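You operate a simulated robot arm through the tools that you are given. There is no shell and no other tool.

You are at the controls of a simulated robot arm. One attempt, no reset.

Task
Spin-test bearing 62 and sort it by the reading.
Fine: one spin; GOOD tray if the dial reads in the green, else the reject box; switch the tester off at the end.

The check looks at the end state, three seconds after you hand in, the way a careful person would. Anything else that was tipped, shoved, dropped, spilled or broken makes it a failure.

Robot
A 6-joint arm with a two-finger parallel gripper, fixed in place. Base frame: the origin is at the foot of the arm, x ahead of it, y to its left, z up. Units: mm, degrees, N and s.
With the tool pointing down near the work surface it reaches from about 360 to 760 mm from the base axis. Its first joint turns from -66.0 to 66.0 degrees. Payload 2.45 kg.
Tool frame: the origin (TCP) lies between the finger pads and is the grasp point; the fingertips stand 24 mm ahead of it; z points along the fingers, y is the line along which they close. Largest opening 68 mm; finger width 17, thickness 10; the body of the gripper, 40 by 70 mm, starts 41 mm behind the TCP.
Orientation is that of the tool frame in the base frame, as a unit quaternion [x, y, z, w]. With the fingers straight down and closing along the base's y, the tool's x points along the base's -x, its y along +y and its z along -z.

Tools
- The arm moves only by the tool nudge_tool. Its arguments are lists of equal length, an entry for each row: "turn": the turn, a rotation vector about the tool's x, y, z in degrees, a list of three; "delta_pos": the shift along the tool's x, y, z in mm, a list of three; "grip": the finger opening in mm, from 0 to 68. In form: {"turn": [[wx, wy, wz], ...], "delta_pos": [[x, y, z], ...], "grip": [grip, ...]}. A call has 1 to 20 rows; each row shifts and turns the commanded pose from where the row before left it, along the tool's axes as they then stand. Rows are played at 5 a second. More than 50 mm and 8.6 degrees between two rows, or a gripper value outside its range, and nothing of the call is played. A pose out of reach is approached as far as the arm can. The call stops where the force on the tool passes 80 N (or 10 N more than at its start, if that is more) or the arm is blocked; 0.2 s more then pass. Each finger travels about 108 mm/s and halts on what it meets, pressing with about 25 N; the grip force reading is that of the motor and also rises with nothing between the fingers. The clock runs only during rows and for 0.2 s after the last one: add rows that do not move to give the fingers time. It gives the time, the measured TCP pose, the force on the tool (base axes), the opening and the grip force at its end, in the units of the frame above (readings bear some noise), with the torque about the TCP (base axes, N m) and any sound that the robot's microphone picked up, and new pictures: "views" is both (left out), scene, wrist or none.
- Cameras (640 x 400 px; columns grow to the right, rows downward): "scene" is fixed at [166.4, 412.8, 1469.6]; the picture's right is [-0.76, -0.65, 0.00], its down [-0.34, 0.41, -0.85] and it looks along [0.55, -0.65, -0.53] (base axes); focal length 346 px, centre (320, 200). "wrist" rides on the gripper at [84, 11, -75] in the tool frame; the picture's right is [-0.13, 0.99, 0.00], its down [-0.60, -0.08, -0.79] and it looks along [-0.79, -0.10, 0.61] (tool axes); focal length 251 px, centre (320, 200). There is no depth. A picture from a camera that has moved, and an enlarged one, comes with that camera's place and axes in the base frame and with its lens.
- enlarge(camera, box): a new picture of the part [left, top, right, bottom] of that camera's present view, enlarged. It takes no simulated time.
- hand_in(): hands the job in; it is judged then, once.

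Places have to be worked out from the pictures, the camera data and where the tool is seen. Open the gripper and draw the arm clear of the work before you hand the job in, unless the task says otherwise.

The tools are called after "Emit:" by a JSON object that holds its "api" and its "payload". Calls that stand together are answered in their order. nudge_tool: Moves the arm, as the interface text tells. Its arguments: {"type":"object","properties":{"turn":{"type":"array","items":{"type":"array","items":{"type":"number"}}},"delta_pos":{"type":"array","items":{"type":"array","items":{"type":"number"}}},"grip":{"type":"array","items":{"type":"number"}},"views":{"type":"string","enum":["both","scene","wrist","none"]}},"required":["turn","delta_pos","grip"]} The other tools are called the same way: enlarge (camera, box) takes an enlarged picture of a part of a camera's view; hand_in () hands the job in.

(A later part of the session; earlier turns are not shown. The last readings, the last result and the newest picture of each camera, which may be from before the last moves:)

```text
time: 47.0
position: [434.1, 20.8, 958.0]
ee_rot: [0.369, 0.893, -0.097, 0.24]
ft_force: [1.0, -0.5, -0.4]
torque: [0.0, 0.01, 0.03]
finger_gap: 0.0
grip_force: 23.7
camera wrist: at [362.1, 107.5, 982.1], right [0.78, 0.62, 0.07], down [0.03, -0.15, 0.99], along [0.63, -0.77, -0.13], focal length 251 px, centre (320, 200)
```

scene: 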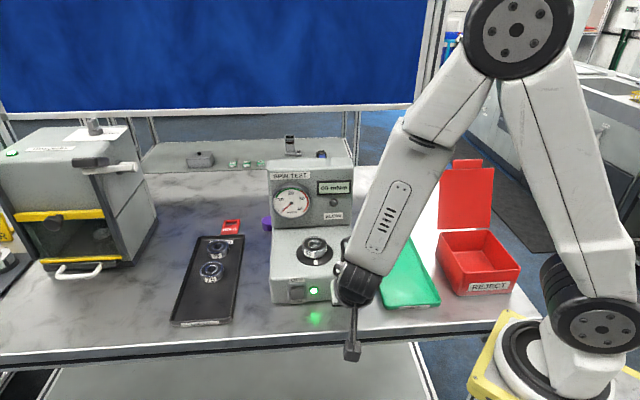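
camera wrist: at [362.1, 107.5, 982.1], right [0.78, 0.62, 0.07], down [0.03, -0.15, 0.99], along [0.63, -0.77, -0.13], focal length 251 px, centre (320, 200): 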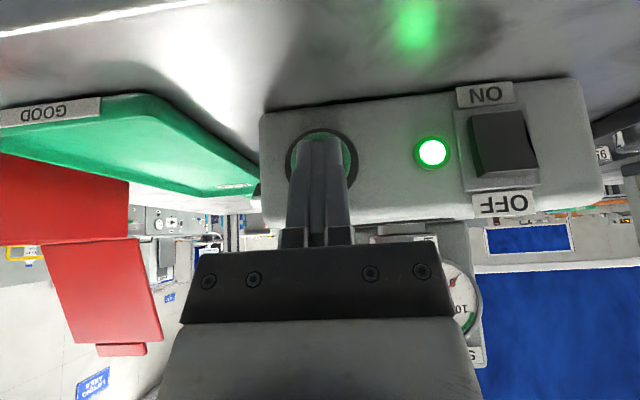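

No contact yet; continuing in 1 mm steps.

Emit:
{"api": "nudge_tool", "payload": {"turn": [[0, 0, 0], [0, 0, 0], [0, 0, 0], [0, 0, 0]], "delta_pos": [[-0.866, 0, 0.5], [-0.866, 0, 0.5], [-0.866, 0, 0.5], [-0.866, 0, 0.5]], "grip": [0, 0, 0, 0], "views": "scene"}}

```text
time: 48.0
position: [437.4, 18.6, 957.9]
ee_rot: [0.37, 0.893, -0.098, 0.239]
ft_force: [-0.9, 1.1, 0.2]
torque: [-0.02, -0.03, -0.05]
finger_gap: 0.1
grip_force: 23.9
```

scene: 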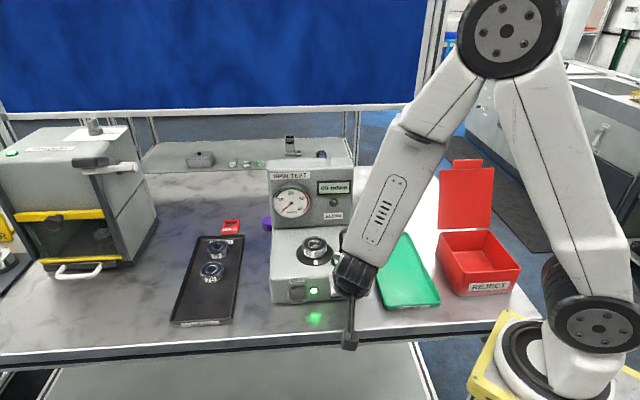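

Still barely touching. A couple more millimetres.

Emit:
{"api": "nudge_tool", "payload": {"turn": [[0, 0, 0], [0, 0, 0]], "delta_pos": [[-0.866, 0, 0.5], [-0.866, 0, 0.5]], "grip": [0, 0], "views": "scene"}}

```text
time: 48.6
position: [437.2, 15.9, 957.0]
ee_rot: [0.369, 0.893, -0.099, 0.239]
ft_force: [0.0, 0.4, 1.0]
torque: [-0.02, -0.01, 0.02]
finger_gap: 0.0
grip_force: 23.7
```

scene: 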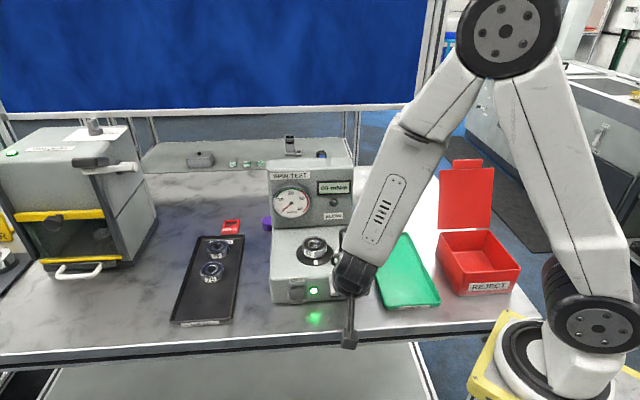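

No resistance yet (edge at n≈-317). I continue by 2 mm.

Emit:
{"api": "nudge_tool", "payload": {"turn": [[0, 0, 0], [0, 0, 0]], "delta_pos": [[-0.866, 0, 0.5], [-0.866, 0, 0.5]], "grip": [0, 0], "views": "both"}}

```text
time: 49.2
position: [439.6, 15.0, 957.2]
ee_rot: [0.369, 0.893, -0.097, 0.24]
ft_force: [-0.7, 2.3, -0.3]
torque: [0.02, 0.02, 0.0]
finger_gap: 0.2
grip_force: 23.7
heard: click
camera wrist: at [367.7, 102.1, 982.2], right [0.78, 0.62, 0.07], down [0.03, -0.15, 0.99], along [0.63, -0.77, -0.14], focal length 251 px, centre (320, 200)
```

scene: 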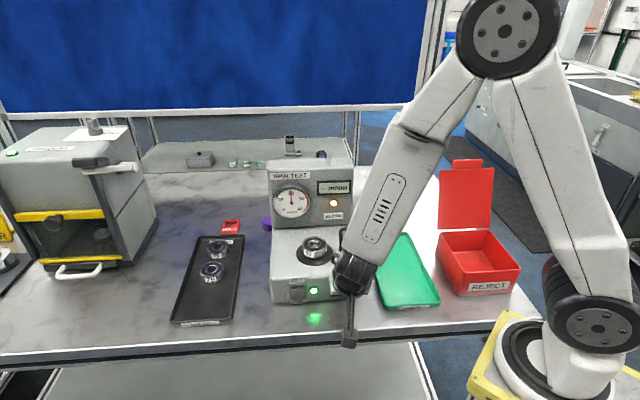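
wrist: 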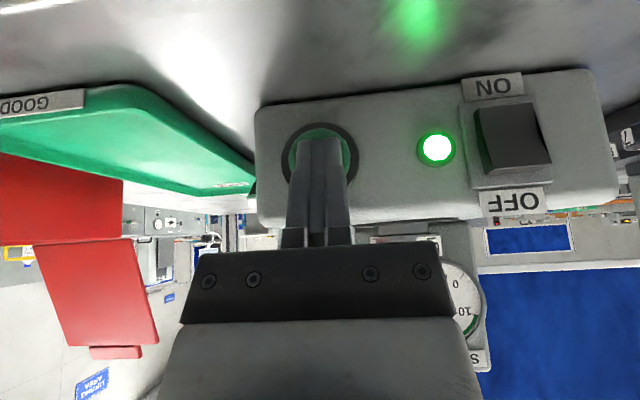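

Click, and the SLOW lamp lit amber: the spin is running. I enlarge the dial now, then sit still and sample it.

Emit:
{"api": "enlarge", "payload": {"camera": "scene", "box": [265, 160, 365, 230]}}

Emit:
{"api": "nudge_tool", "payload": {"turn": [[0, 0, 0], [0, 0, 0], [0, 0, 0]], "delta_pos": [[8.66, 0, -5], [8.66, 0, -5], [0, 0, 0]], "grip": [0, 0, 0], "views": "scene"}}

Emit:
{"api": "enlarge", "payload": {"camera": "scene", "box": [265, 160, 365, 230]}}

```text
5.71 times, centred on (315, 195) of scene
camera zoom: at [166.4, 412.9, 1469.6], right [-0.76, -0.65, 0.0], down [-0.34, 0.41, -0.85], along [0.55, -0.65, -0.53], focal length 1976 px, centre (349, 229)
```

zoom: 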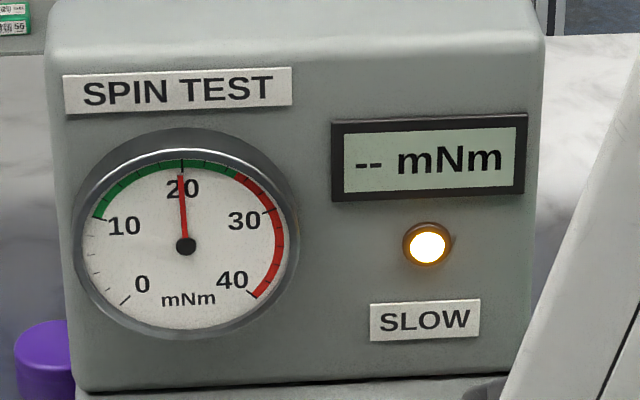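

```text
time: 50.0
position: [424.9, 30.3, 956.8]
ee_rot: [0.369, 0.892, -0.098, 0.24]
ft_force: [-0.2, -0.4, -0.9]
torque: [-0.02, 0.01, 0.01]
finger_gap: 0.0
grip_force: 23.7
```

scene: 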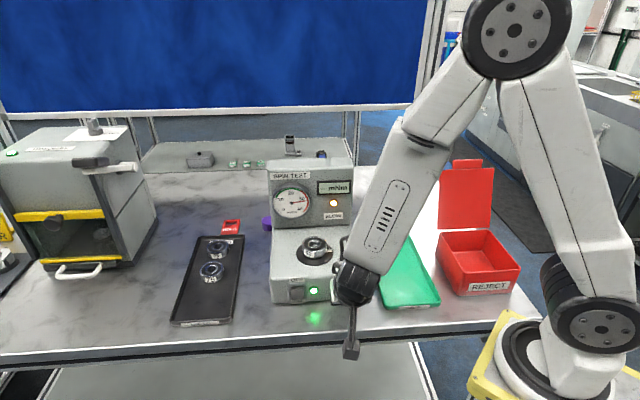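

```text
5.71 times, centred on (315, 195) of scene
camera zoom: at [166.4, 412.8, 1469.6], right [-0.76, -0.65, 0.0], down [-0.34, 0.41, -0.85], along [0.55, -0.65, -0.53], focal length 1976 px, centre (349, 229)
```

zoom: 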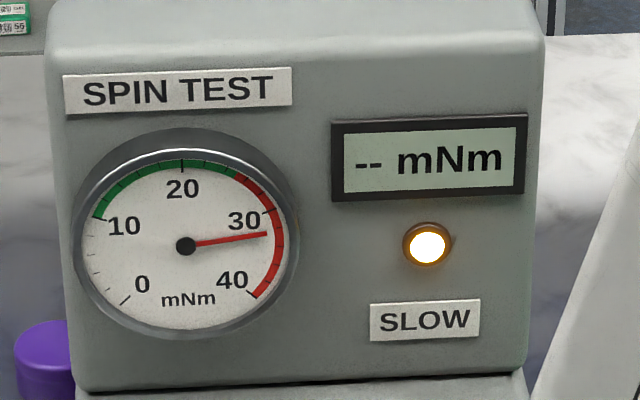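

The SLOW lamp lights during the run; the needle is moving (about 32 now) and the display is still "--". I wait and sample until it settles.

Emit:
{"api": "nudge_tool", "payload": {"turn": [[0, 0, 0], [0, 0, 0], [0, 0, 0]], "delta_pos": [[0, 0, 0], [0, 0, 0], [0, 0, 0]], "grip": [0, 0, 0], "views": "none"}}

Emit:
{"api": "enlarge", "payload": {"camera": "scene", "box": [265, 160, 365, 230]}}

Emit:
{"api": "nudge_tool", "payload": {"turn": [[0, 0, 0], [0, 0, 0], [0, 0, 0], [0, 0, 0]], "delta_pos": [[0, 0, 0], [0, 0, 0], [0, 0, 0], [0, 0, 0]], "grip": [0, 0, 0, 0], "views": "none"}}

Emit:
{"api": "enlarge", "payload": {"camera": "scene", "box": [265, 160, 365, 230]}}

```text
time: 50.8
position: [425.1, 29.6, 959.0]
ee_rot: [0.37, 0.892, -0.097, 0.24]
ft_force: [-0.5, 0.4, 0.0]
torque: [-0.02, 0.0, 0.0]
finger_gap: 0.0
grip_force: 23.7
```

```text
5.71 times, centred on (315, 195) of scene
camera zoom: at [166.4, 412.8, 1469.6], right [-0.76, -0.65, 0.0], down [-0.34, 0.41, -0.85], along [0.55, -0.65, -0.53], focal length 1976 px, centre (349, 229)
```

zoom: 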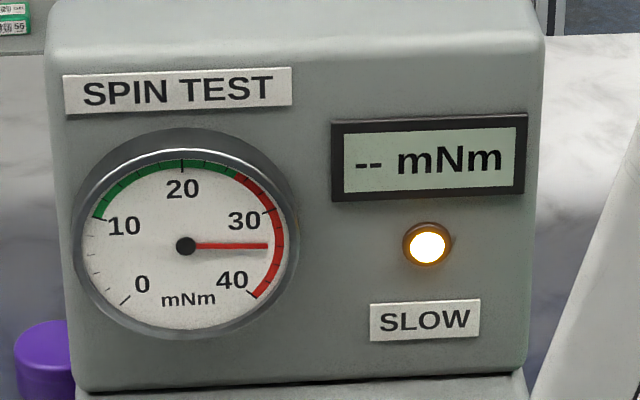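

```text
time: 51.8
position: [425.0, 29.9, 956.8]
ee_rot: [0.37, 0.892, -0.097, 0.24]
ft_force: [0.3, 0.6, 0.7]
torque: [0.0, 0.03, -0.01]
finger_gap: 0.0
grip_force: 23.7
```

```text
5.71 times, centred on (315, 195) of scene
camera zoom: at [166.4, 412.8, 1469.6], right [-0.76, -0.65, 0.0], down [-0.34, 0.41, -0.85], along [0.55, -0.65, -0.53], focal length 1976 px, centre (349, 229)
```

zoom: 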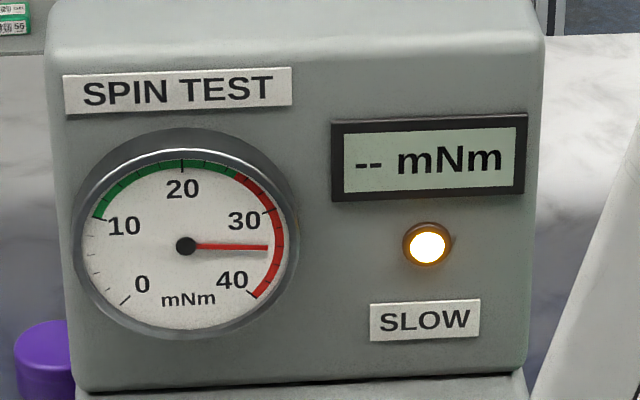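

Needle around 34; the display has not given a figure yet, so the run isn't finished. I keep waiting.

Emit:
{"api": "nudge_tool", "payload": {"turn": [[0, 0, 0], [0, 0, 0], [0, 0, 0], [0, 0, 0], [0, 0, 0]], "delta_pos": [[0, 0, 0], [0, 0, 0], [0, 0, 0], [0, 0, 0], [0, 0, 0]], "grip": [0, 0, 0, 0, 0], "views": "none"}}

Emit:
{"api": "enlarge", "payload": {"camera": "scene", "box": [265, 160, 365, 230]}}

Emit:
{"api": "nudge_tool", "payload": {"turn": [[0, 0, 0], [0, 0, 0], [0, 0, 0], [0, 0, 0], [0, 0, 0]], "delta_pos": [[0, 0, 0], [0, 0, 0], [0, 0, 0], [0, 0, 0], [0, 0, 0]], "grip": [0, 0, 0, 0, 0], "views": "none"}}

Emit:
{"api": "enlarge", "payload": {"camera": "scene", "box": [265, 160, 365, 230]}}

```text
time: 53.0
position: [425.4, 30.5, 957.7]
ee_rot: [0.369, 0.893, -0.097, 0.239]
ft_force: [-0.1, 0.1, -0.2]
torque: [0.02, 0.04, -0.03]
finger_gap: 0.0
grip_force: 23.6
```

```text
5.71 times, centred on (315, 195) of scene
camera zoom: at [166.4, 412.8, 1469.6], right [-0.76, -0.65, 0.0], down [-0.34, 0.41, -0.85], along [0.55, -0.65, -0.53], focal length 1976 px, centre (349, 229)
```

zoom: 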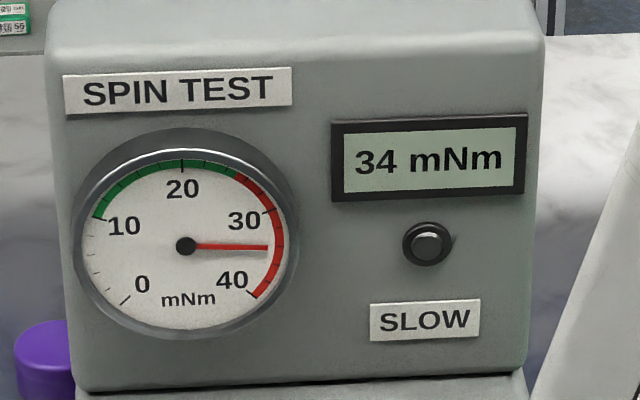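

```text
time: 54.2
position: [426.0, 29.5, 957.8]
ee_rot: [0.369, 0.892, -0.098, 0.24]
ft_force: [-0.1, 0.1, 0.0]
torque: [0.01, 0.0, 0.01]
finger_gap: 0.0
grip_force: 23.6
```

```text
5.71 times, centred on (315, 195) of scene
camera zoom: at [166.4, 412.8, 1469.6], right [-0.76, -0.65, 0.0], down [-0.34, 0.41, -0.85], along [0.55, -0.65, -0.53], focal length 1976 px, centre (349, 229)
```

zoom: 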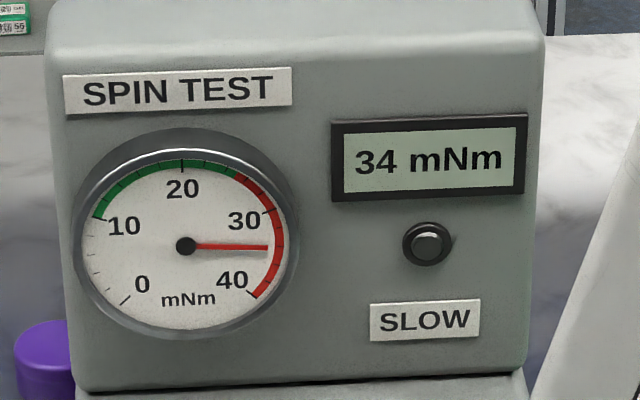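

The spin is done: the display and dial hold 34 mNm, which is in the red, so bearing 62 goes to the REJECT box. I retreat, straighten the tool, open, and move above the bearing.

Emit:
{"api": "nudge_tool", "payload": {"turn": [[0, 0, 0], [0, 0, 0], [0, 0, 0], [0, 0, 0], [0, 7.5, 0], [0, 7.5, 0], [0, 7.5, 0], [0, 7.5, 0], [0, 0, 0], [0, 0, 0], [0, 0, 0], [0, 0, 0], [0, 0, 0]], "delta_pos": [[17.3, 0, -10], [-17, 0, -29.5], [-17, 0, -29.5], [-17, 0, -29.5], [0, 0, 0], [0, 0, 0], [0, 0, 0], [0, 0, 0], [-33.7, 13.6, -8], [-33.7, 13.6, -8], [-33.7, 13.6, -8], [-33.7, 13.6, -8], [0, 0, 0]], "grip": [0, 0, 0, 0, 0, 0, 0, 0, 30, 68, 68, 68, 68]}}

Emit:
{"api": "enlarge", "payload": {"camera": "wrist", "box": [220, 20, 420, 145]}}

```text
time: 57.0
position: [546.6, -13.7, 1092.5]
ee_rot: [0.382, 0.924, 0.001, 0.0]
ft_force: [0.4, -0.1, -0.7]
torque: [0.03, 0.01, 0.05]
finger_gap: 68.0
grip_force: 0.0
camera wrist: at [492.4, 54.0, 1168.3], right [0.79, 0.61, 0.0], down [0.37, -0.48, 0.79], along [0.49, -0.63, -0.61], focal length 251 px, centre (320, 200)
```

scene: 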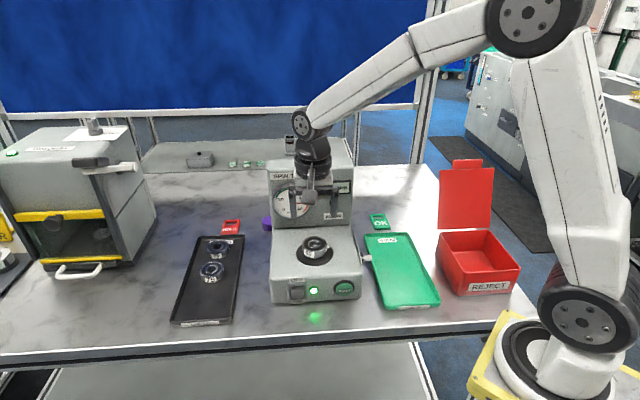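
wrist: 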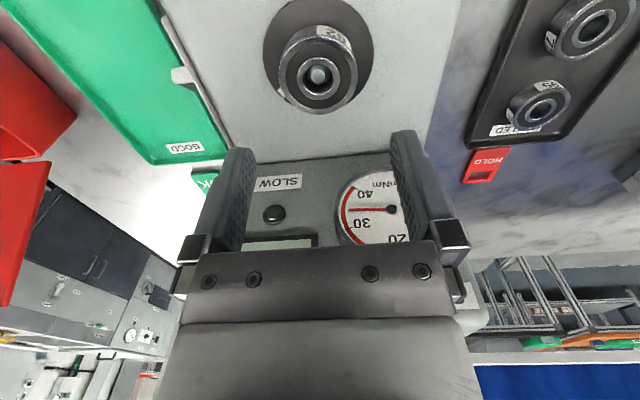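

```text
3.20 times, centred on (320, 82) of wrist
camera zoom: at [492.4, 54.0, 1168.3], right [0.79, 0.61, 0.0], down [0.37, -0.48, 0.79], along [0.49, -0.63, -0.61], focal length 805 px, centre (320, 576)
```

zoom: 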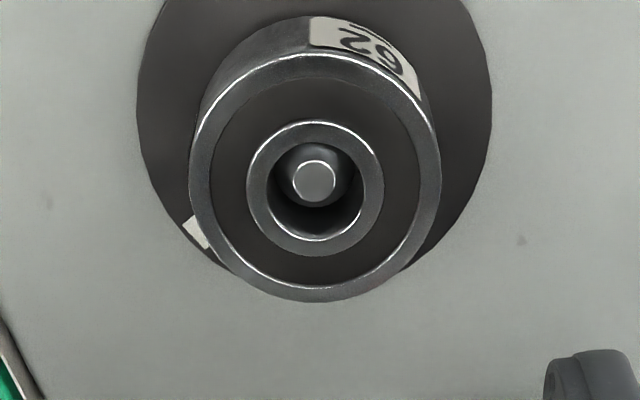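

Bearing 62 sits around the stub, slightly off my axis (+0.7, -0.8 in tool x, y). I correct, descend 77 mm and check before gripping.

Emit:
{"api": "nudge_tool", "payload": {"turn": [[0, 0, 0], [0, 0, 0], [0, 0, 0], [0, 0, 0], [0, 0, 0], [0, 0, 0]], "delta_pos": [[0.7, -0.8, 0], [0, 0, 30], [0, 0, 25], [0, 0, 14], [0, 0, 7], [0, 0, 0]], "grip": [68, 68, 68, 68, 68, 68]}}

Emit:
{"api": "enlarge", "payload": {"camera": "wrist", "box": [220, 80, 420, 205]}}

Emit:
{"api": "enlarge", "payload": {"camera": "scene", "box": [290, 215, 340, 275]}}

```text
time: 58.4
position: [542.3, -12.5, 1014.5]
ee_rot: [0.382, 0.924, 0.001, 0.0]
ft_force: [0.0, -0.6, 0.0]
torque: [-0.03, -0.01, 0.02]
finger_gap: 68.1
grip_force: 0.0
camera wrist: at [490.0, 54.9, 1091.7], right [0.79, 0.61, 0.0], down [0.37, -0.48, 0.79], along [0.49, -0.63, -0.61], focal length 251 px, centre (320, 200)
```

scene: 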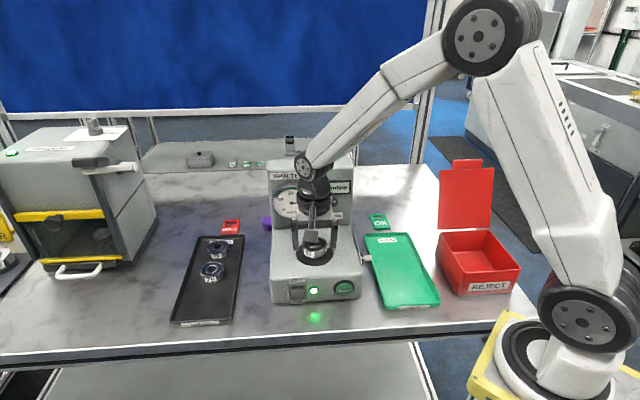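
wrist: 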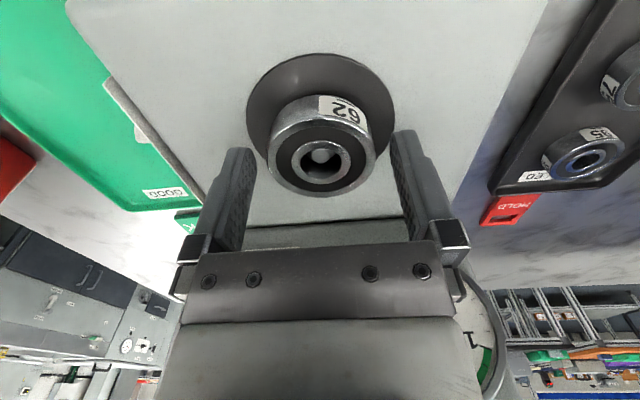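

```text
3.20 times, centred on (320, 142) of wrist
camera zoom: at [490.0, 54.9, 1091.7], right [0.79, 0.61, 0.0], down [0.37, -0.48, 0.79], along [0.49, -0.63, -0.61], focal length 805 px, centre (320, 384)
```

zoom: 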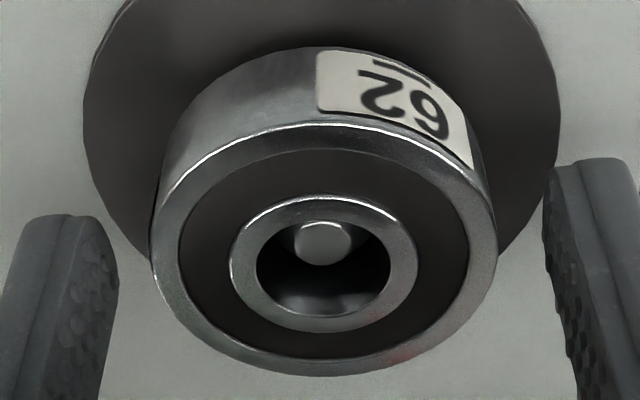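

```text
6.67 times, centred on (315, 245) of scene
camera zoom: at [166.4, 412.8, 1469.6], right [-0.76, -0.65, 0.0], down [-0.34, 0.41, -0.85], along [0.55, -0.65, -0.53], focal length 2306 px, centre (353, -100)
```

zoom: 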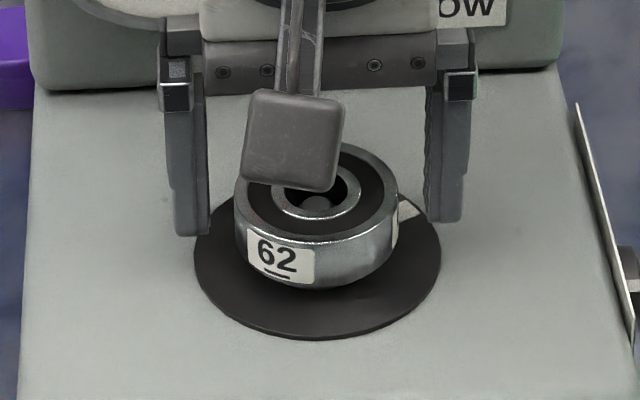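

The bearing is between the fingers, about 0.5 mm off in y and ~2 mm in x. I make a small centring shift and close on it.

Emit:
{"api": "nudge_tool", "payload": {"turn": [[0, 0, 0], [0, 0, 0], [0, 0, 0], [0, 0, 0], [0, 0, 0], [0, 0, 0]], "delta_pos": [[-1.5, 0.4, 0], [0, 0, 0], [0, 0, 0], [0, 0, 0], [0, 0, 0], [0, 0, 0]], "grip": [68, 60, 52, 40, 40, 40], "views": "wrist"}}

```text
time: 59.8
position: [543.6, -14.0, 1015.5]
ee_rot: [0.382, 0.924, 0.0, 0.0]
ft_force: [0.3, 0.7, 0.2]
torque: [0.02, 0.01, -0.02]
finger_gap: 51.4
grip_force: 24.6
camera wrist: at [491.4, 54.0, 1092.0], right [0.79, 0.61, 0.0], down [0.37, -0.48, 0.79], along [0.49, -0.63, -0.61], focal length 251 px, centre (320, 200)
```

wrist: 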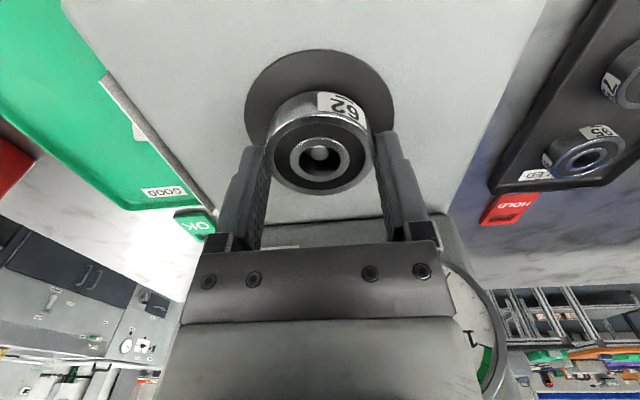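

Gripped (51.4 mm). I lift straight off the spindle, slowly at first.

Emit:
{"api": "nudge_tool", "payload": {"turn": [[0, 0, 0], [0, 0, 0], [0, 0, 0], [0, 0, 0], [0, 0, 0], [0, 0, 0]], "delta_pos": [[0, 0, -5], [0, 0, -8], [0, 0, -12], [0, 0, -30], [0, 0, -40], [0, 0, 0]], "grip": [40, 40, 40, 40, 40, 40]}}

```text
time: 61.2
position: [545.0, -14.4, 1112.0]
ee_rot: [0.381, 0.924, 0.001, 0.0]
ft_force: [0.0, -0.1, -2.2]
torque: [0.0, -0.02, 0.01]
finger_gap: 51.1
grip_force: 25.1
camera wrist: at [491.6, 54.4, 1188.2], right [0.79, 0.61, 0.0], down [0.37, -0.48, 0.79], along [0.49, -0.63, -0.61], focal length 251 px, centre (320, 200)
```

scene: 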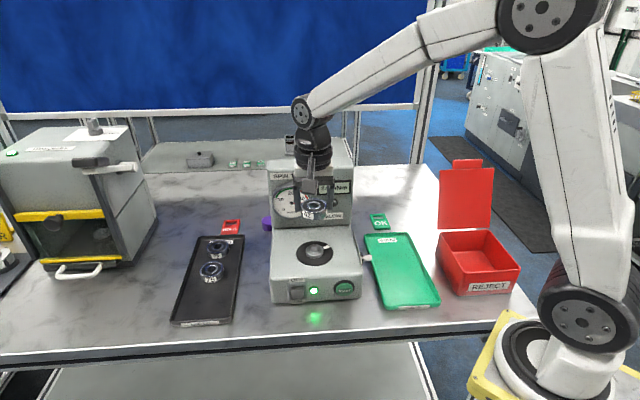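
wrist: 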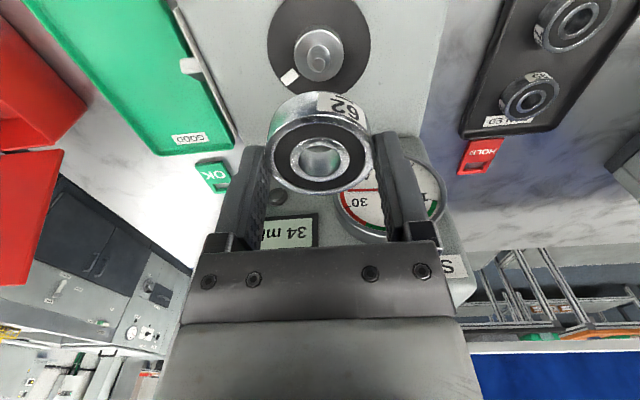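

Clear of the spindle, display still reads 34. I carry the bearing at z≈1110 toward the REJECT box (estimated around τ≈10, n≈-395).

Emit:
{"api": "nudge_tool", "payload": {"turn": [[0, 0, 0], [0, 0, 0], [0, 0, 0], [0, 0, 0], [0, 0, 0], [0, 0, 0], [0, 0, 0], [0, 0, 0], [0, 0, 0], [0, 0, 0], [0, 0, 0]], "delta_pos": [[0.1, -36.5, 0], [0.1, -36.5, 0], [0.1, -36.5, 0], [0.1, -36.5, 0], [0.1, -36.5, 0], [0.1, -36.5, 0], [0.1, -36.5, 0], [0.1, -36.5, 0], [0.1, -36.5, 0], [0.1, -36.5, 0], [0, 0, 0]], "grip": [40, 40, 40, 40, 40, 40, 40, 40, 40, 40, 40]}}

```text
time: 63.6
position: [285.0, -271.8, 1110.5]
ee_rot: [0.382, 0.924, 0.0, 0.001]
ft_force: [-0.5, -0.1, -1.8]
torque: [-0.01, -0.03, -0.02]
finger_gap: 51.2
grip_force: 25.3
camera wrist: at [232.1, -204.1, 1186.8], right [0.79, 0.61, 0.0], down [0.37, -0.48, 0.79], along [0.49, -0.63, -0.61], focal length 251 px, centre (320, 200)
```

scene: 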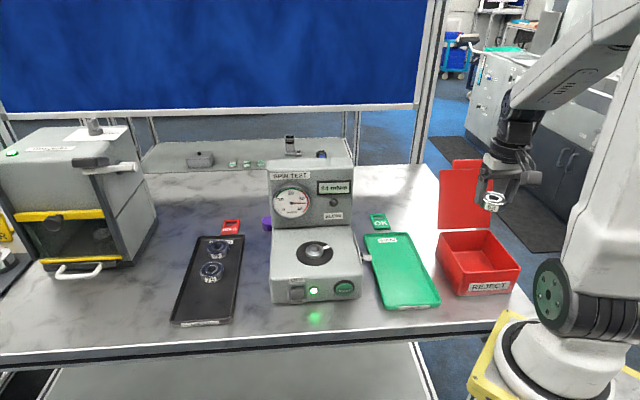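
wrist: 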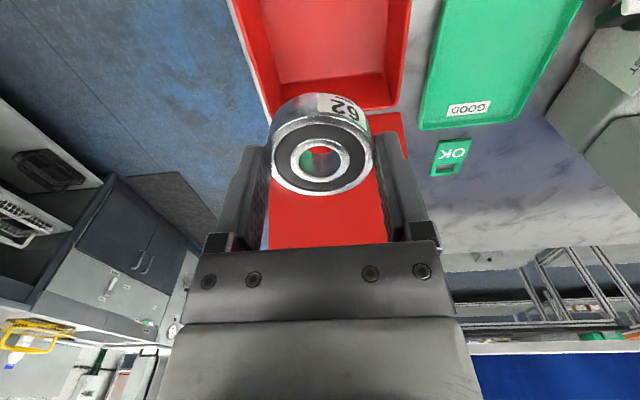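

I see the box interior: its centre is ~5 mm to my +y side, otherwise the landing spot is well centred. I shift 5 mm and lower to TCP z≈957, checking on the way.

Emit:
{"api": "nudge_tool", "payload": {"turn": [[0, 0, 0], [0, 0, 0], [0, 0, 0], [0, 0, 0], [0, 0, 0], [0, 0, 0]], "delta_pos": [[0, 5, 0], [0, 0, 30], [0, 0, 30], [0, 0, 30], [0, 0, 10], [0, 0, 0]], "grip": [40, 40, 40, 40, 40, 40]}}

```text
time: 65.0
position: [288.8, -268.0, 1009.6]
ee_rot: [0.381, 0.925, 0.001, 0.001]
ft_force: [0.2, 0.6, -1.9]
torque: [-0.02, 0.01, 0.01]
finger_gap: 51.4
grip_force: 24.6
camera wrist: at [235.9, -200.1, 1086.4], right [0.79, 0.61, 0.0], down [0.37, -0.48, 0.79], along [0.49, -0.63, -0.61], focal length 251 px, centre (320, 200)
```

scene: 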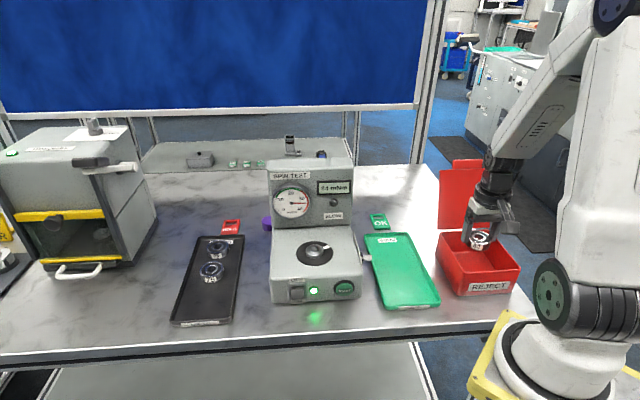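
wrist: 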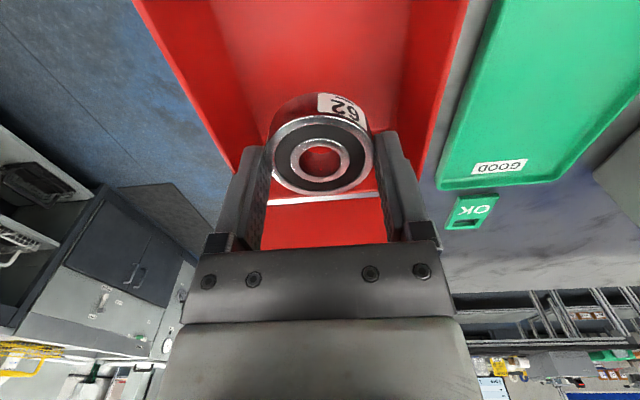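

Well centred over the box. Continuing down 50 mm, then in smaller steps.

Emit:
{"api": "nudge_tool", "payload": {"turn": [[0, 0, 0], [0, 0, 0], [0, 0, 0], [0, 0, 0]], "delta_pos": [[0, 0, 20], [0, 0, 20], [0, 0, 12], [0, 0, 0]], "grip": [40, 40, 40, 40]}}

Emit:
{"api": "enlarge", "payload": {"camera": "wrist", "box": [140, 0, 480, 210]}}

Emit:
{"api": "enlarge", "payload": {"camera": "scene", "box": [420, 140, 540, 310]}}

```text
time: 66.0
position: [288.5, -267.8, 957.4]
ee_rot: [0.382, 0.924, 0.0, 0.001]
ft_force: [0.4, -0.2, -1.5]
torque: [-0.01, -0.01, -0.02]
finger_gap: 51.2
grip_force: 25.1
camera wrist: at [236.8, -200.0, 1034.2], right [0.79, 0.61, 0.0], down [0.37, -0.48, 0.79], along [0.49, -0.63, -0.61], focal length 251 px, centre (320, 200)
```

scene: 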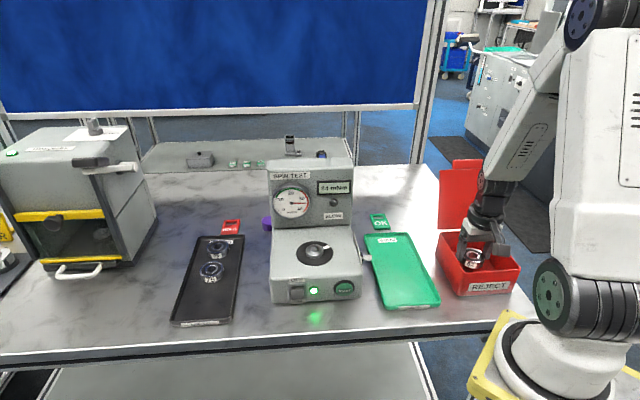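
wrist: 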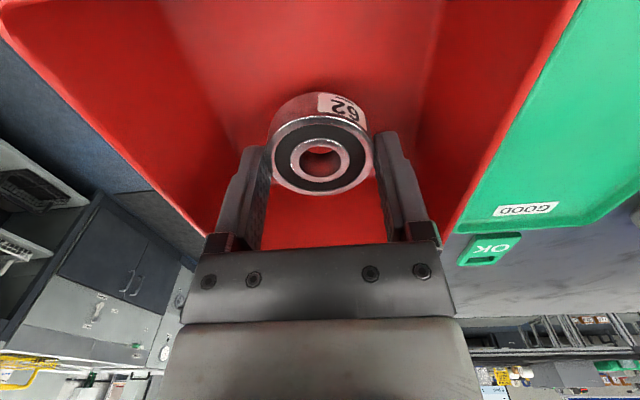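

```text
1.88 times, centred on (310, 105) of wrist
camera zoom: at [236.8, -200.0, 1034.2], right [0.79, 0.61, 0.0], down [0.37, -0.48, 0.79], along [0.49, -0.63, -0.61], focal length 473 px, centre (339, 379)
```

zoom: 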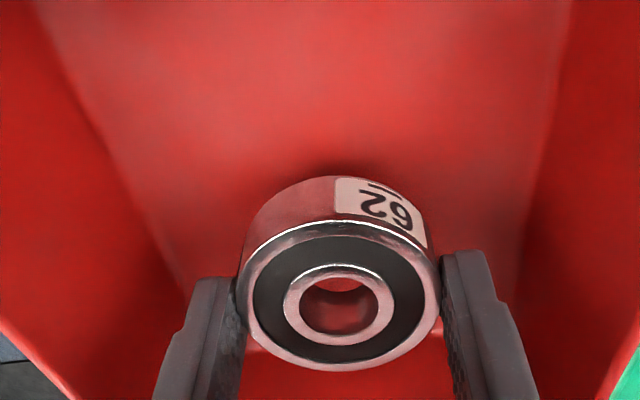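

```text
2.35 times, centred on (480, 225) of scene
camera zoom: at [166.4, 412.8, 1469.6], right [-0.76, -0.65, 0.0], down [-0.34, 0.41, -0.85], along [0.55, -0.65, -0.53], focal length 814 px, centre (-56, 141)
```

zoom: 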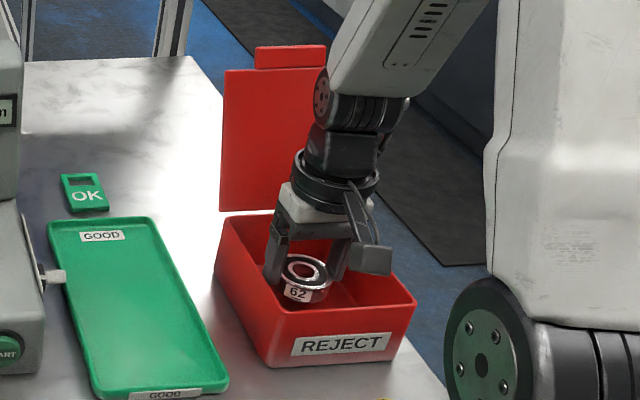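

Inside the box, centred. Lowering the last ~20 mm in small steps with force watch.

Emit:
{"api": "nudge_tool", "payload": {"turn": [[0, 0, 0], [0, 0, 0], [0, 0, 0], [0, 0, 0], [0, 0, 0]], "delta_pos": [[0, 0, 4], [0, 0, 4], [0, 0, 3], [0, 0, 2], [0, 0, 0]], "grip": [40, 40, 40, 40, 40], "views": "none"}}

Emit:
{"api": "nudge_tool", "payload": {"turn": [[0, 0, 0], [0, 0, 0]], "delta_pos": [[0, 0, 1.5], [0, 0, 1.5]], "grip": [40, 40], "views": "none"}}

```text
time: 67.2
position: [290.3, -267.4, 944.0]
ee_rot: [0.382, 0.924, 0.001, 0.0]
ft_force: [0.2, -0.7, -1.9]
torque: [0.01, 0.0, 0.02]
finger_gap: 51.3
grip_force: 25.3
```

```text
time: 67.8
position: [289.7, -267.3, 941.5]
ee_rot: [0.382, 0.924, 0.0, 0.0]
ft_force: [-0.7, 0.8, -1.5]
torque: [0.05, -0.02, 0.01]
finger_gap: 51.3
grip_force: 25.2
```

No contact yet at z 941.5. Stepping down further by 1.5 mm increments.

Emit:
{"api": "nudge_tool", "payload": {"turn": [[0, 0, 0], [0, 0, 0]], "delta_pos": [[0, 0, 1.5], [0, 0, 1.5]], "grip": [40, 40], "views": "none"}}

Emit:
{"api": "nudge_tool", "payload": {"turn": [[0, 0, 0], [0, 0, 0]], "delta_pos": [[0, 0, 0.8], [0, 0, 0.7]], "grip": [40, 40], "views": "scene"}}

```text
time: 68.4
position: [289.6, -266.5, 938.0]
ee_rot: [0.382, 0.924, 0.001, -0.001]
ft_force: [0.2, 0.0, -1.6]
torque: [-0.01, -0.02, -0.02]
finger_gap: 51.2
grip_force: 24.6
```

```text
time: 69.0
position: [289.6, -267.5, 937.4]
ee_rot: [0.382, 0.924, 0.0, 0.0]
ft_force: [0.3, 0.8, -2.0]
torque: [-0.02, 0.0, -0.01]
finger_gap: 51.2
grip_force: 25.2
```

scene: 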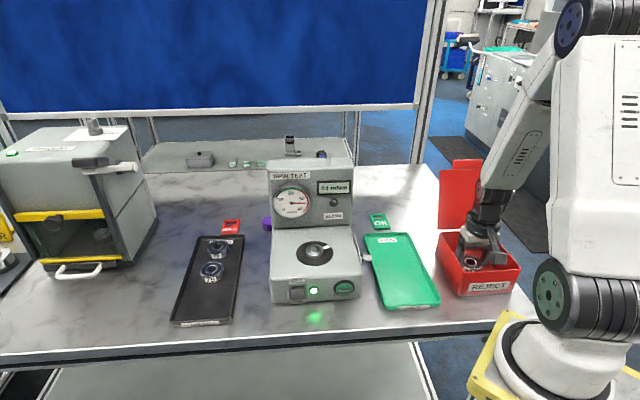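

Still hanging free; the floor should be within a couple of millimetres.

Emit:
{"api": "nudge_tool", "payload": {"turn": [[0, 0, 0], [0, 0, 0]], "delta_pos": [[0, 0, 0.8], [0, 0, 0.7]], "grip": [40, 40], "views": "none"}}

Emit:
{"api": "nudge_tool", "payload": {"turn": [[0, 0, 0], [0, 0, 0]], "delta_pos": [[0, 0, 0.8], [0, 0, 0.7]], "grip": [40, 40], "views": "wrist"}}

```text
time: 69.6
position: [290.3, -267.4, 937.2]
ee_rot: [0.382, 0.924, 0.0, 0.001]
ft_force: [0.0, -0.1, -0.9]
torque: [0.01, 0.0, 0.0]
finger_gap: 51.2
grip_force: 25.4
```

```text
time: 70.2
position: [290.6, -267.5, 935.2]
ee_rot: [0.382, 0.924, 0.001, 0.001]
ft_force: [-3.7, 2.3, 19.0]
torque: [-0.01, 0.25, 0.05]
finger_gap: 51.4
grip_force: 24.5
camera wrist: at [237.0, -199.9, 1011.6], right [0.79, 0.61, 0.0], down [0.37, -0.48, 0.79], along [0.49, -0.63, -0.61], focal length 251 px, centre (320, 200)
```

wrist: 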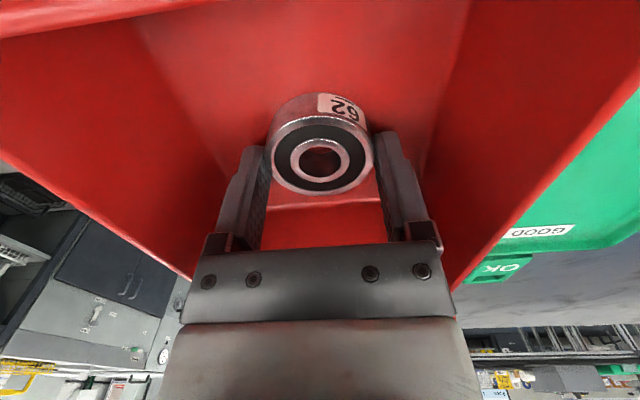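

Contact with the box floor (19 N). I ease off 1 mm and open the fingers.

Emit:
{"api": "nudge_tool", "payload": {"turn": [[0, 0, 0], [0, 0, 0], [0, 0, 0], [0, 0, 0], [0, 0, 0]], "delta_pos": [[0, 0, -1], [0, 0, 0], [0, 0, 0], [0, 0, 0], [0, 0, 0]], "grip": [40, 52, 60, 68, 68], "views": "wrist"}}

Emit:
{"api": "nudge_tool", "payload": {"turn": [[0, 0, 0], [0, 0, 0], [0, 0, 0], [0, 0, 0], [0, 0, 0], [0, 0, 0]], "delta_pos": [[0, 0, -10], [0, 0, -35], [0, 0, -40], [0, 0, -45], [0, 0, -45], [0, 0, 0]], "grip": [68, 68, 68, 68, 68, 68]}}

```text
time: 71.4
position: [291.3, -268.1, 935.0]
ee_rot: [0.382, 0.924, 0.0, 0.001]
ft_force: [-0.3, -0.6, 0.6]
torque: [-0.01, 0.02, -0.02]
finger_gap: 68.2
grip_force: 0.1
camera wrist: at [236.9, -199.8, 1011.9], right [0.79, 0.61, 0.0], down [0.37, -0.48, 0.79], along [0.49, -0.63, -0.61], focal length 251 px, centre (320, 200)
```

wrist: 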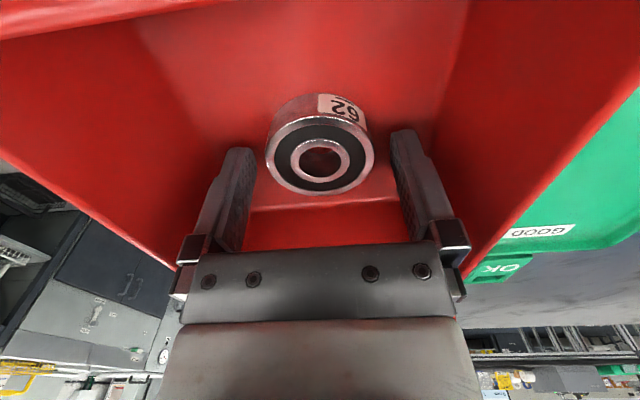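

```text
time: 72.8
position: [288.7, -269.6, 1110.6]
ee_rot: [0.382, 0.924, 0.0, 0.0]
ft_force: [1.2, -0.6, -0.4]
torque: [0.01, 0.05, 0.0]
finger_gap: 67.9
grip_force: 0.0
camera wrist: at [236.1, -201.5, 1187.6], right [0.79, 0.61, 0.0], down [0.37, -0.48, 0.79], along [0.49, -0.63, -0.61], focal length 251 px, centre (320, 200)
```

scene: 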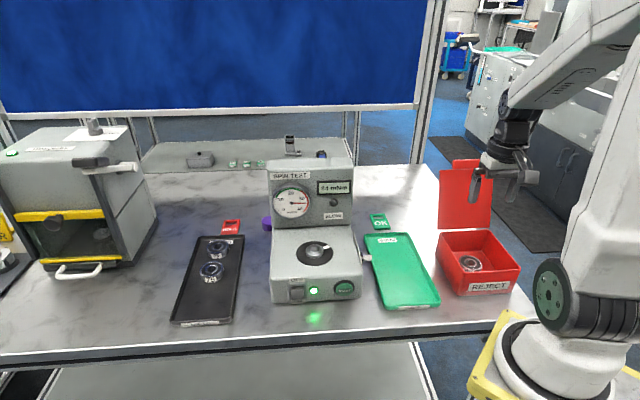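
wrist: 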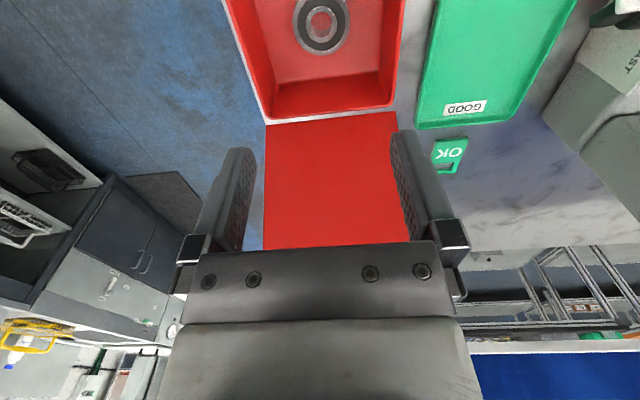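

Bearing 62 rests flat in the REJECT box. Now I return to the tester's front with closed fingers to switch it off.

Emit:
{"api": "nudge_tool", "payload": {"turn": [[0, 0, 0], [0, 0, 0], [0, 0, 0], [0, 0, 0], [0, 0, 0], [0, 0, 0], [0, 0, 0], [0, 0, 0], [0, 0, 0], [0, 0, 0], [0, 0, 0], [0, 0, 0]], "delta_pos": [[13.6, 36.5, 0], [13.6, 36.5, 0], [13.6, 36.5, 0], [13.6, 36.5, 5], [13.6, 36.5, 5], [13.6, 36.5, 5], [13.6, 36.5, 5], [13.6, 36.5, 6], [13.6, 36.5, 8], [13.6, 36.5, 8], [13.6, 36.5, 8], [0, 0, 0]], "grip": [68, 68, 0, 0, 0, 0, 0, 0, 0, 0, 0, 0], "views": "none"}}

Emit:
{"api": "nudge_tool", "payload": {"turn": [[0, -7.5, 0], [0, -7.5, 0], [0, -7.5, 0], [0, -7.5, 0], [0, 0, 0]], "delta_pos": [[0, 0, 0], [0, 0, 0], [0, 0, 0], [0, 0, 0], [0, 0, 0]], "grip": [0, 0, 0, 0, 0]}}

Emit:
{"api": "enlarge", "payload": {"camera": "wrist", "box": [130, 20, 370, 170]}}

```text
time: 75.4
position: [468.3, 122.0, 1061.8]
ee_rot: [0.383, 0.924, 0.001, 0.001]
ft_force: [0.7, -0.9, 1.3]
torque: [-0.02, 0.0, -0.03]
finger_gap: 0.1
grip_force: 24.3
```

```text
time: 76.6
position: [467.5, 122.6, 1060.6]
ee_rot: [0.369, 0.893, -0.098, 0.239]
ft_force: [0.5, -0.2, 0.1]
torque: [0.01, 0.01, 0.02]
finger_gap: 0.0
grip_force: 23.8
camera wrist: at [395.6, 208.7, 1085.9], right [0.78, 0.62, 0.07], down [0.03, -0.15, 0.99], along [0.63, -0.77, -0.13], focal length 251 px, centre (320, 200)
```

scene: 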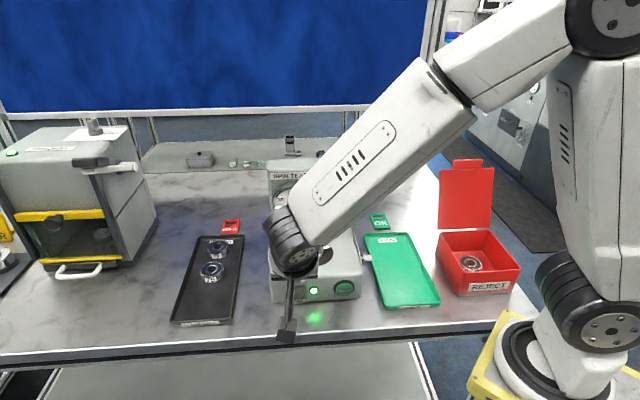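
wrist: 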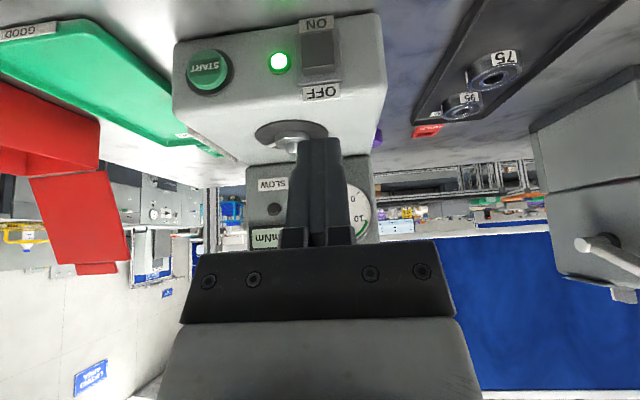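

```text
2.67 times, centred on (250, 95) of wrist
camera zoom: at [395.6, 208.7, 1085.9], right [0.78, 0.62, 0.07], down [0.03, -0.15, 0.99], along [0.63, -0.77, -0.13], focal length 670 px, centre (507, 480)
```

zoom: 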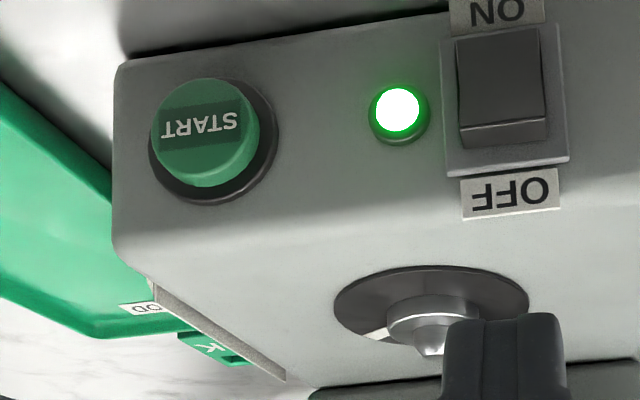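

The rocker's upper (OFF) end now sticks out, lamp green. I descend to stand in front of the upper half (contact z≈950).

Emit:
{"api": "nudge_tool", "payload": {"turn": [[0, 0, 0], [0, 0, 0], [0, 0, 0], [0, 0, 0]], "delta_pos": [[5.3, -0.9, 33.1], [5.3, -0.9, 33.1], [5.3, -0.9, 33.1], [0, 0, 0]], "grip": [0, 0, 0, 0], "views": "wrist"}}

Emit:
{"api": "enlarge", "payload": {"camera": "wrist", "box": [200, 60, 440, 210]}}

```text
time: 77.6
position: [491.9, 94.8, 967.1]
ee_rot: [0.369, 0.893, -0.097, 0.24]
ft_force: [-0.1, -0.6, -0.6]
torque: [-0.01, -0.02, -0.01]
finger_gap: 0.0
grip_force: 23.7
camera wrist: at [419.1, 181.4, 991.4], right [0.78, 0.62, 0.07], down [0.03, -0.15, 0.99], along [0.63, -0.77, -0.14], focal length 251 px, centre (320, 200)
```

wrist: 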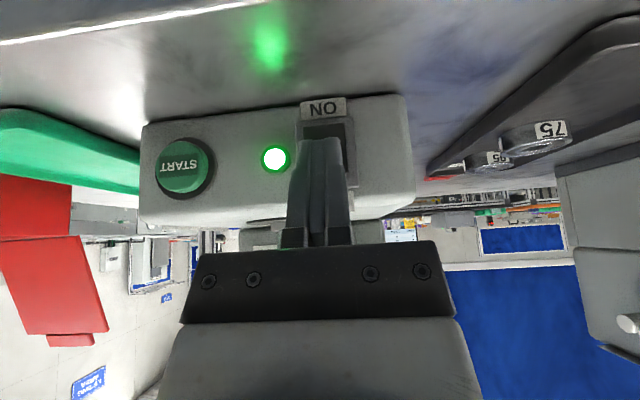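

```text
2.67 times, centred on (320, 135) of wrist
camera zoom: at [419.1, 181.4, 991.4], right [0.78, 0.62, 0.07], down [0.03, -0.15, 0.99], along [0.63, -0.77, -0.14], focal length 670 px, centre (320, 373)
```

zoom: 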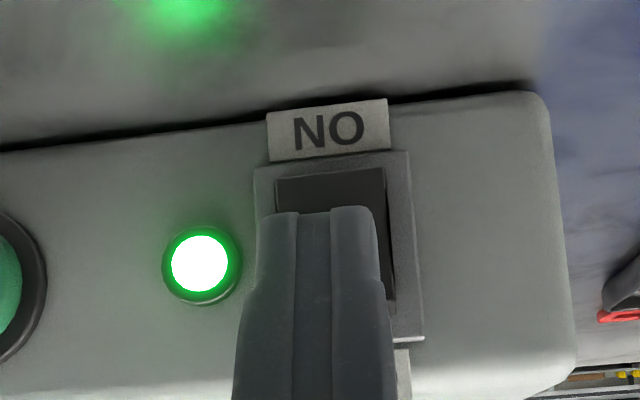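

Lined up with the upper half. Advancing toward the rocker in small steps.

Emit:
{"api": "nudge_tool", "payload": {"turn": [[0, 0, 0], [0, 0, 0], [0, 0, 0], [0, 0, 0], [0, 0, 0]], "delta_pos": [[-2.6, 0, 1.5], [-2.6, 0, 1.5], [-1.73, 0, 1], [-1.73, 0, 1], [-0.866, 0, 0.5]], "grip": [0, 0, 0, 0, 0], "views": "none"}}

Emit:
{"api": "nudge_tool", "payload": {"turn": [[0, 0, 0], [0, 0, 0], [0, 0, 0]], "delta_pos": [[-0.866, 0, 0.5], [-0.866, 0, 0.5], [-0.866, 0, 0.5]], "grip": [0, 0, 0], "views": "wrist"}}

```text
time: 78.8
position: [498.7, 88.4, 966.9]
ee_rot: [0.369, 0.893, -0.097, 0.24]
ft_force: [0.2, 0.2, 0.0]
torque: [0.0, 0.0, -0.02]
finger_gap: 0.0
grip_force: 23.9
```

```text
time: 79.6
position: [501.9, 85.5, 967.6]
ee_rot: [0.369, 0.893, -0.097, 0.24]
ft_force: [-0.9, 1.7, 0.8]
torque: [0.0, -0.02, -0.01]
finger_gap: 0.0
grip_force: 23.6
camera wrist: at [429.5, 171.5, 992.0], right [0.78, 0.62, 0.07], down [0.03, -0.15, 0.99], along [0.63, -0.77, -0.14], focal length 251 px, centre (320, 200)
```

wrist: 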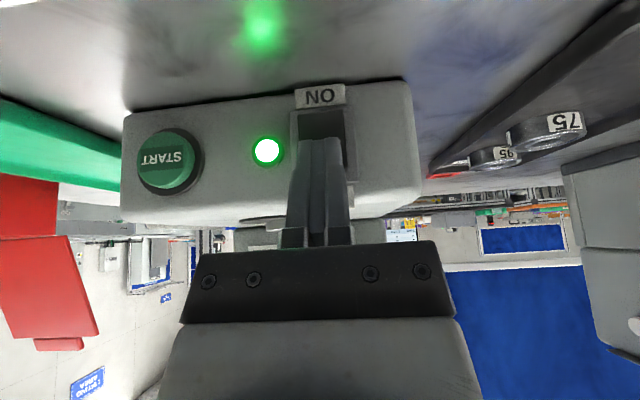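

First light touch (~2 N), lamp still on. Pressing on by 1 mm steps.

Emit:
{"api": "nudge_tool", "payload": {"turn": [[0, 0, 0], [0, 0, 0], [0, 0, 0]], "delta_pos": [[-0.866, 0, 0.5], [-0.866, 0, 0.5], [-0.866, 0, 0.5]], "grip": [0, 0, 0], "views": "wrist"}}

```text
time: 80.4
position: [502.3, 83.5, 966.7]
ee_rot: [0.37, 0.893, -0.097, 0.239]
ft_force: [-12.3, 8.6, 7.9]
torque: [-0.01, 0.16, -0.03]
finger_gap: 0.2
grip_force: 23.6
heard: click
camera wrist: at [430.7, 169.8, 992.1], right [0.78, 0.62, 0.07], down [0.03, -0.15, 0.99], along [0.63, -0.77, -0.14], focal length 251 px, centre (320, 200)
```

wrist: 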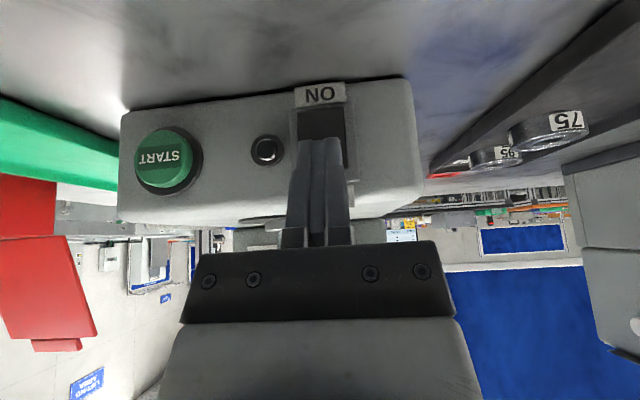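

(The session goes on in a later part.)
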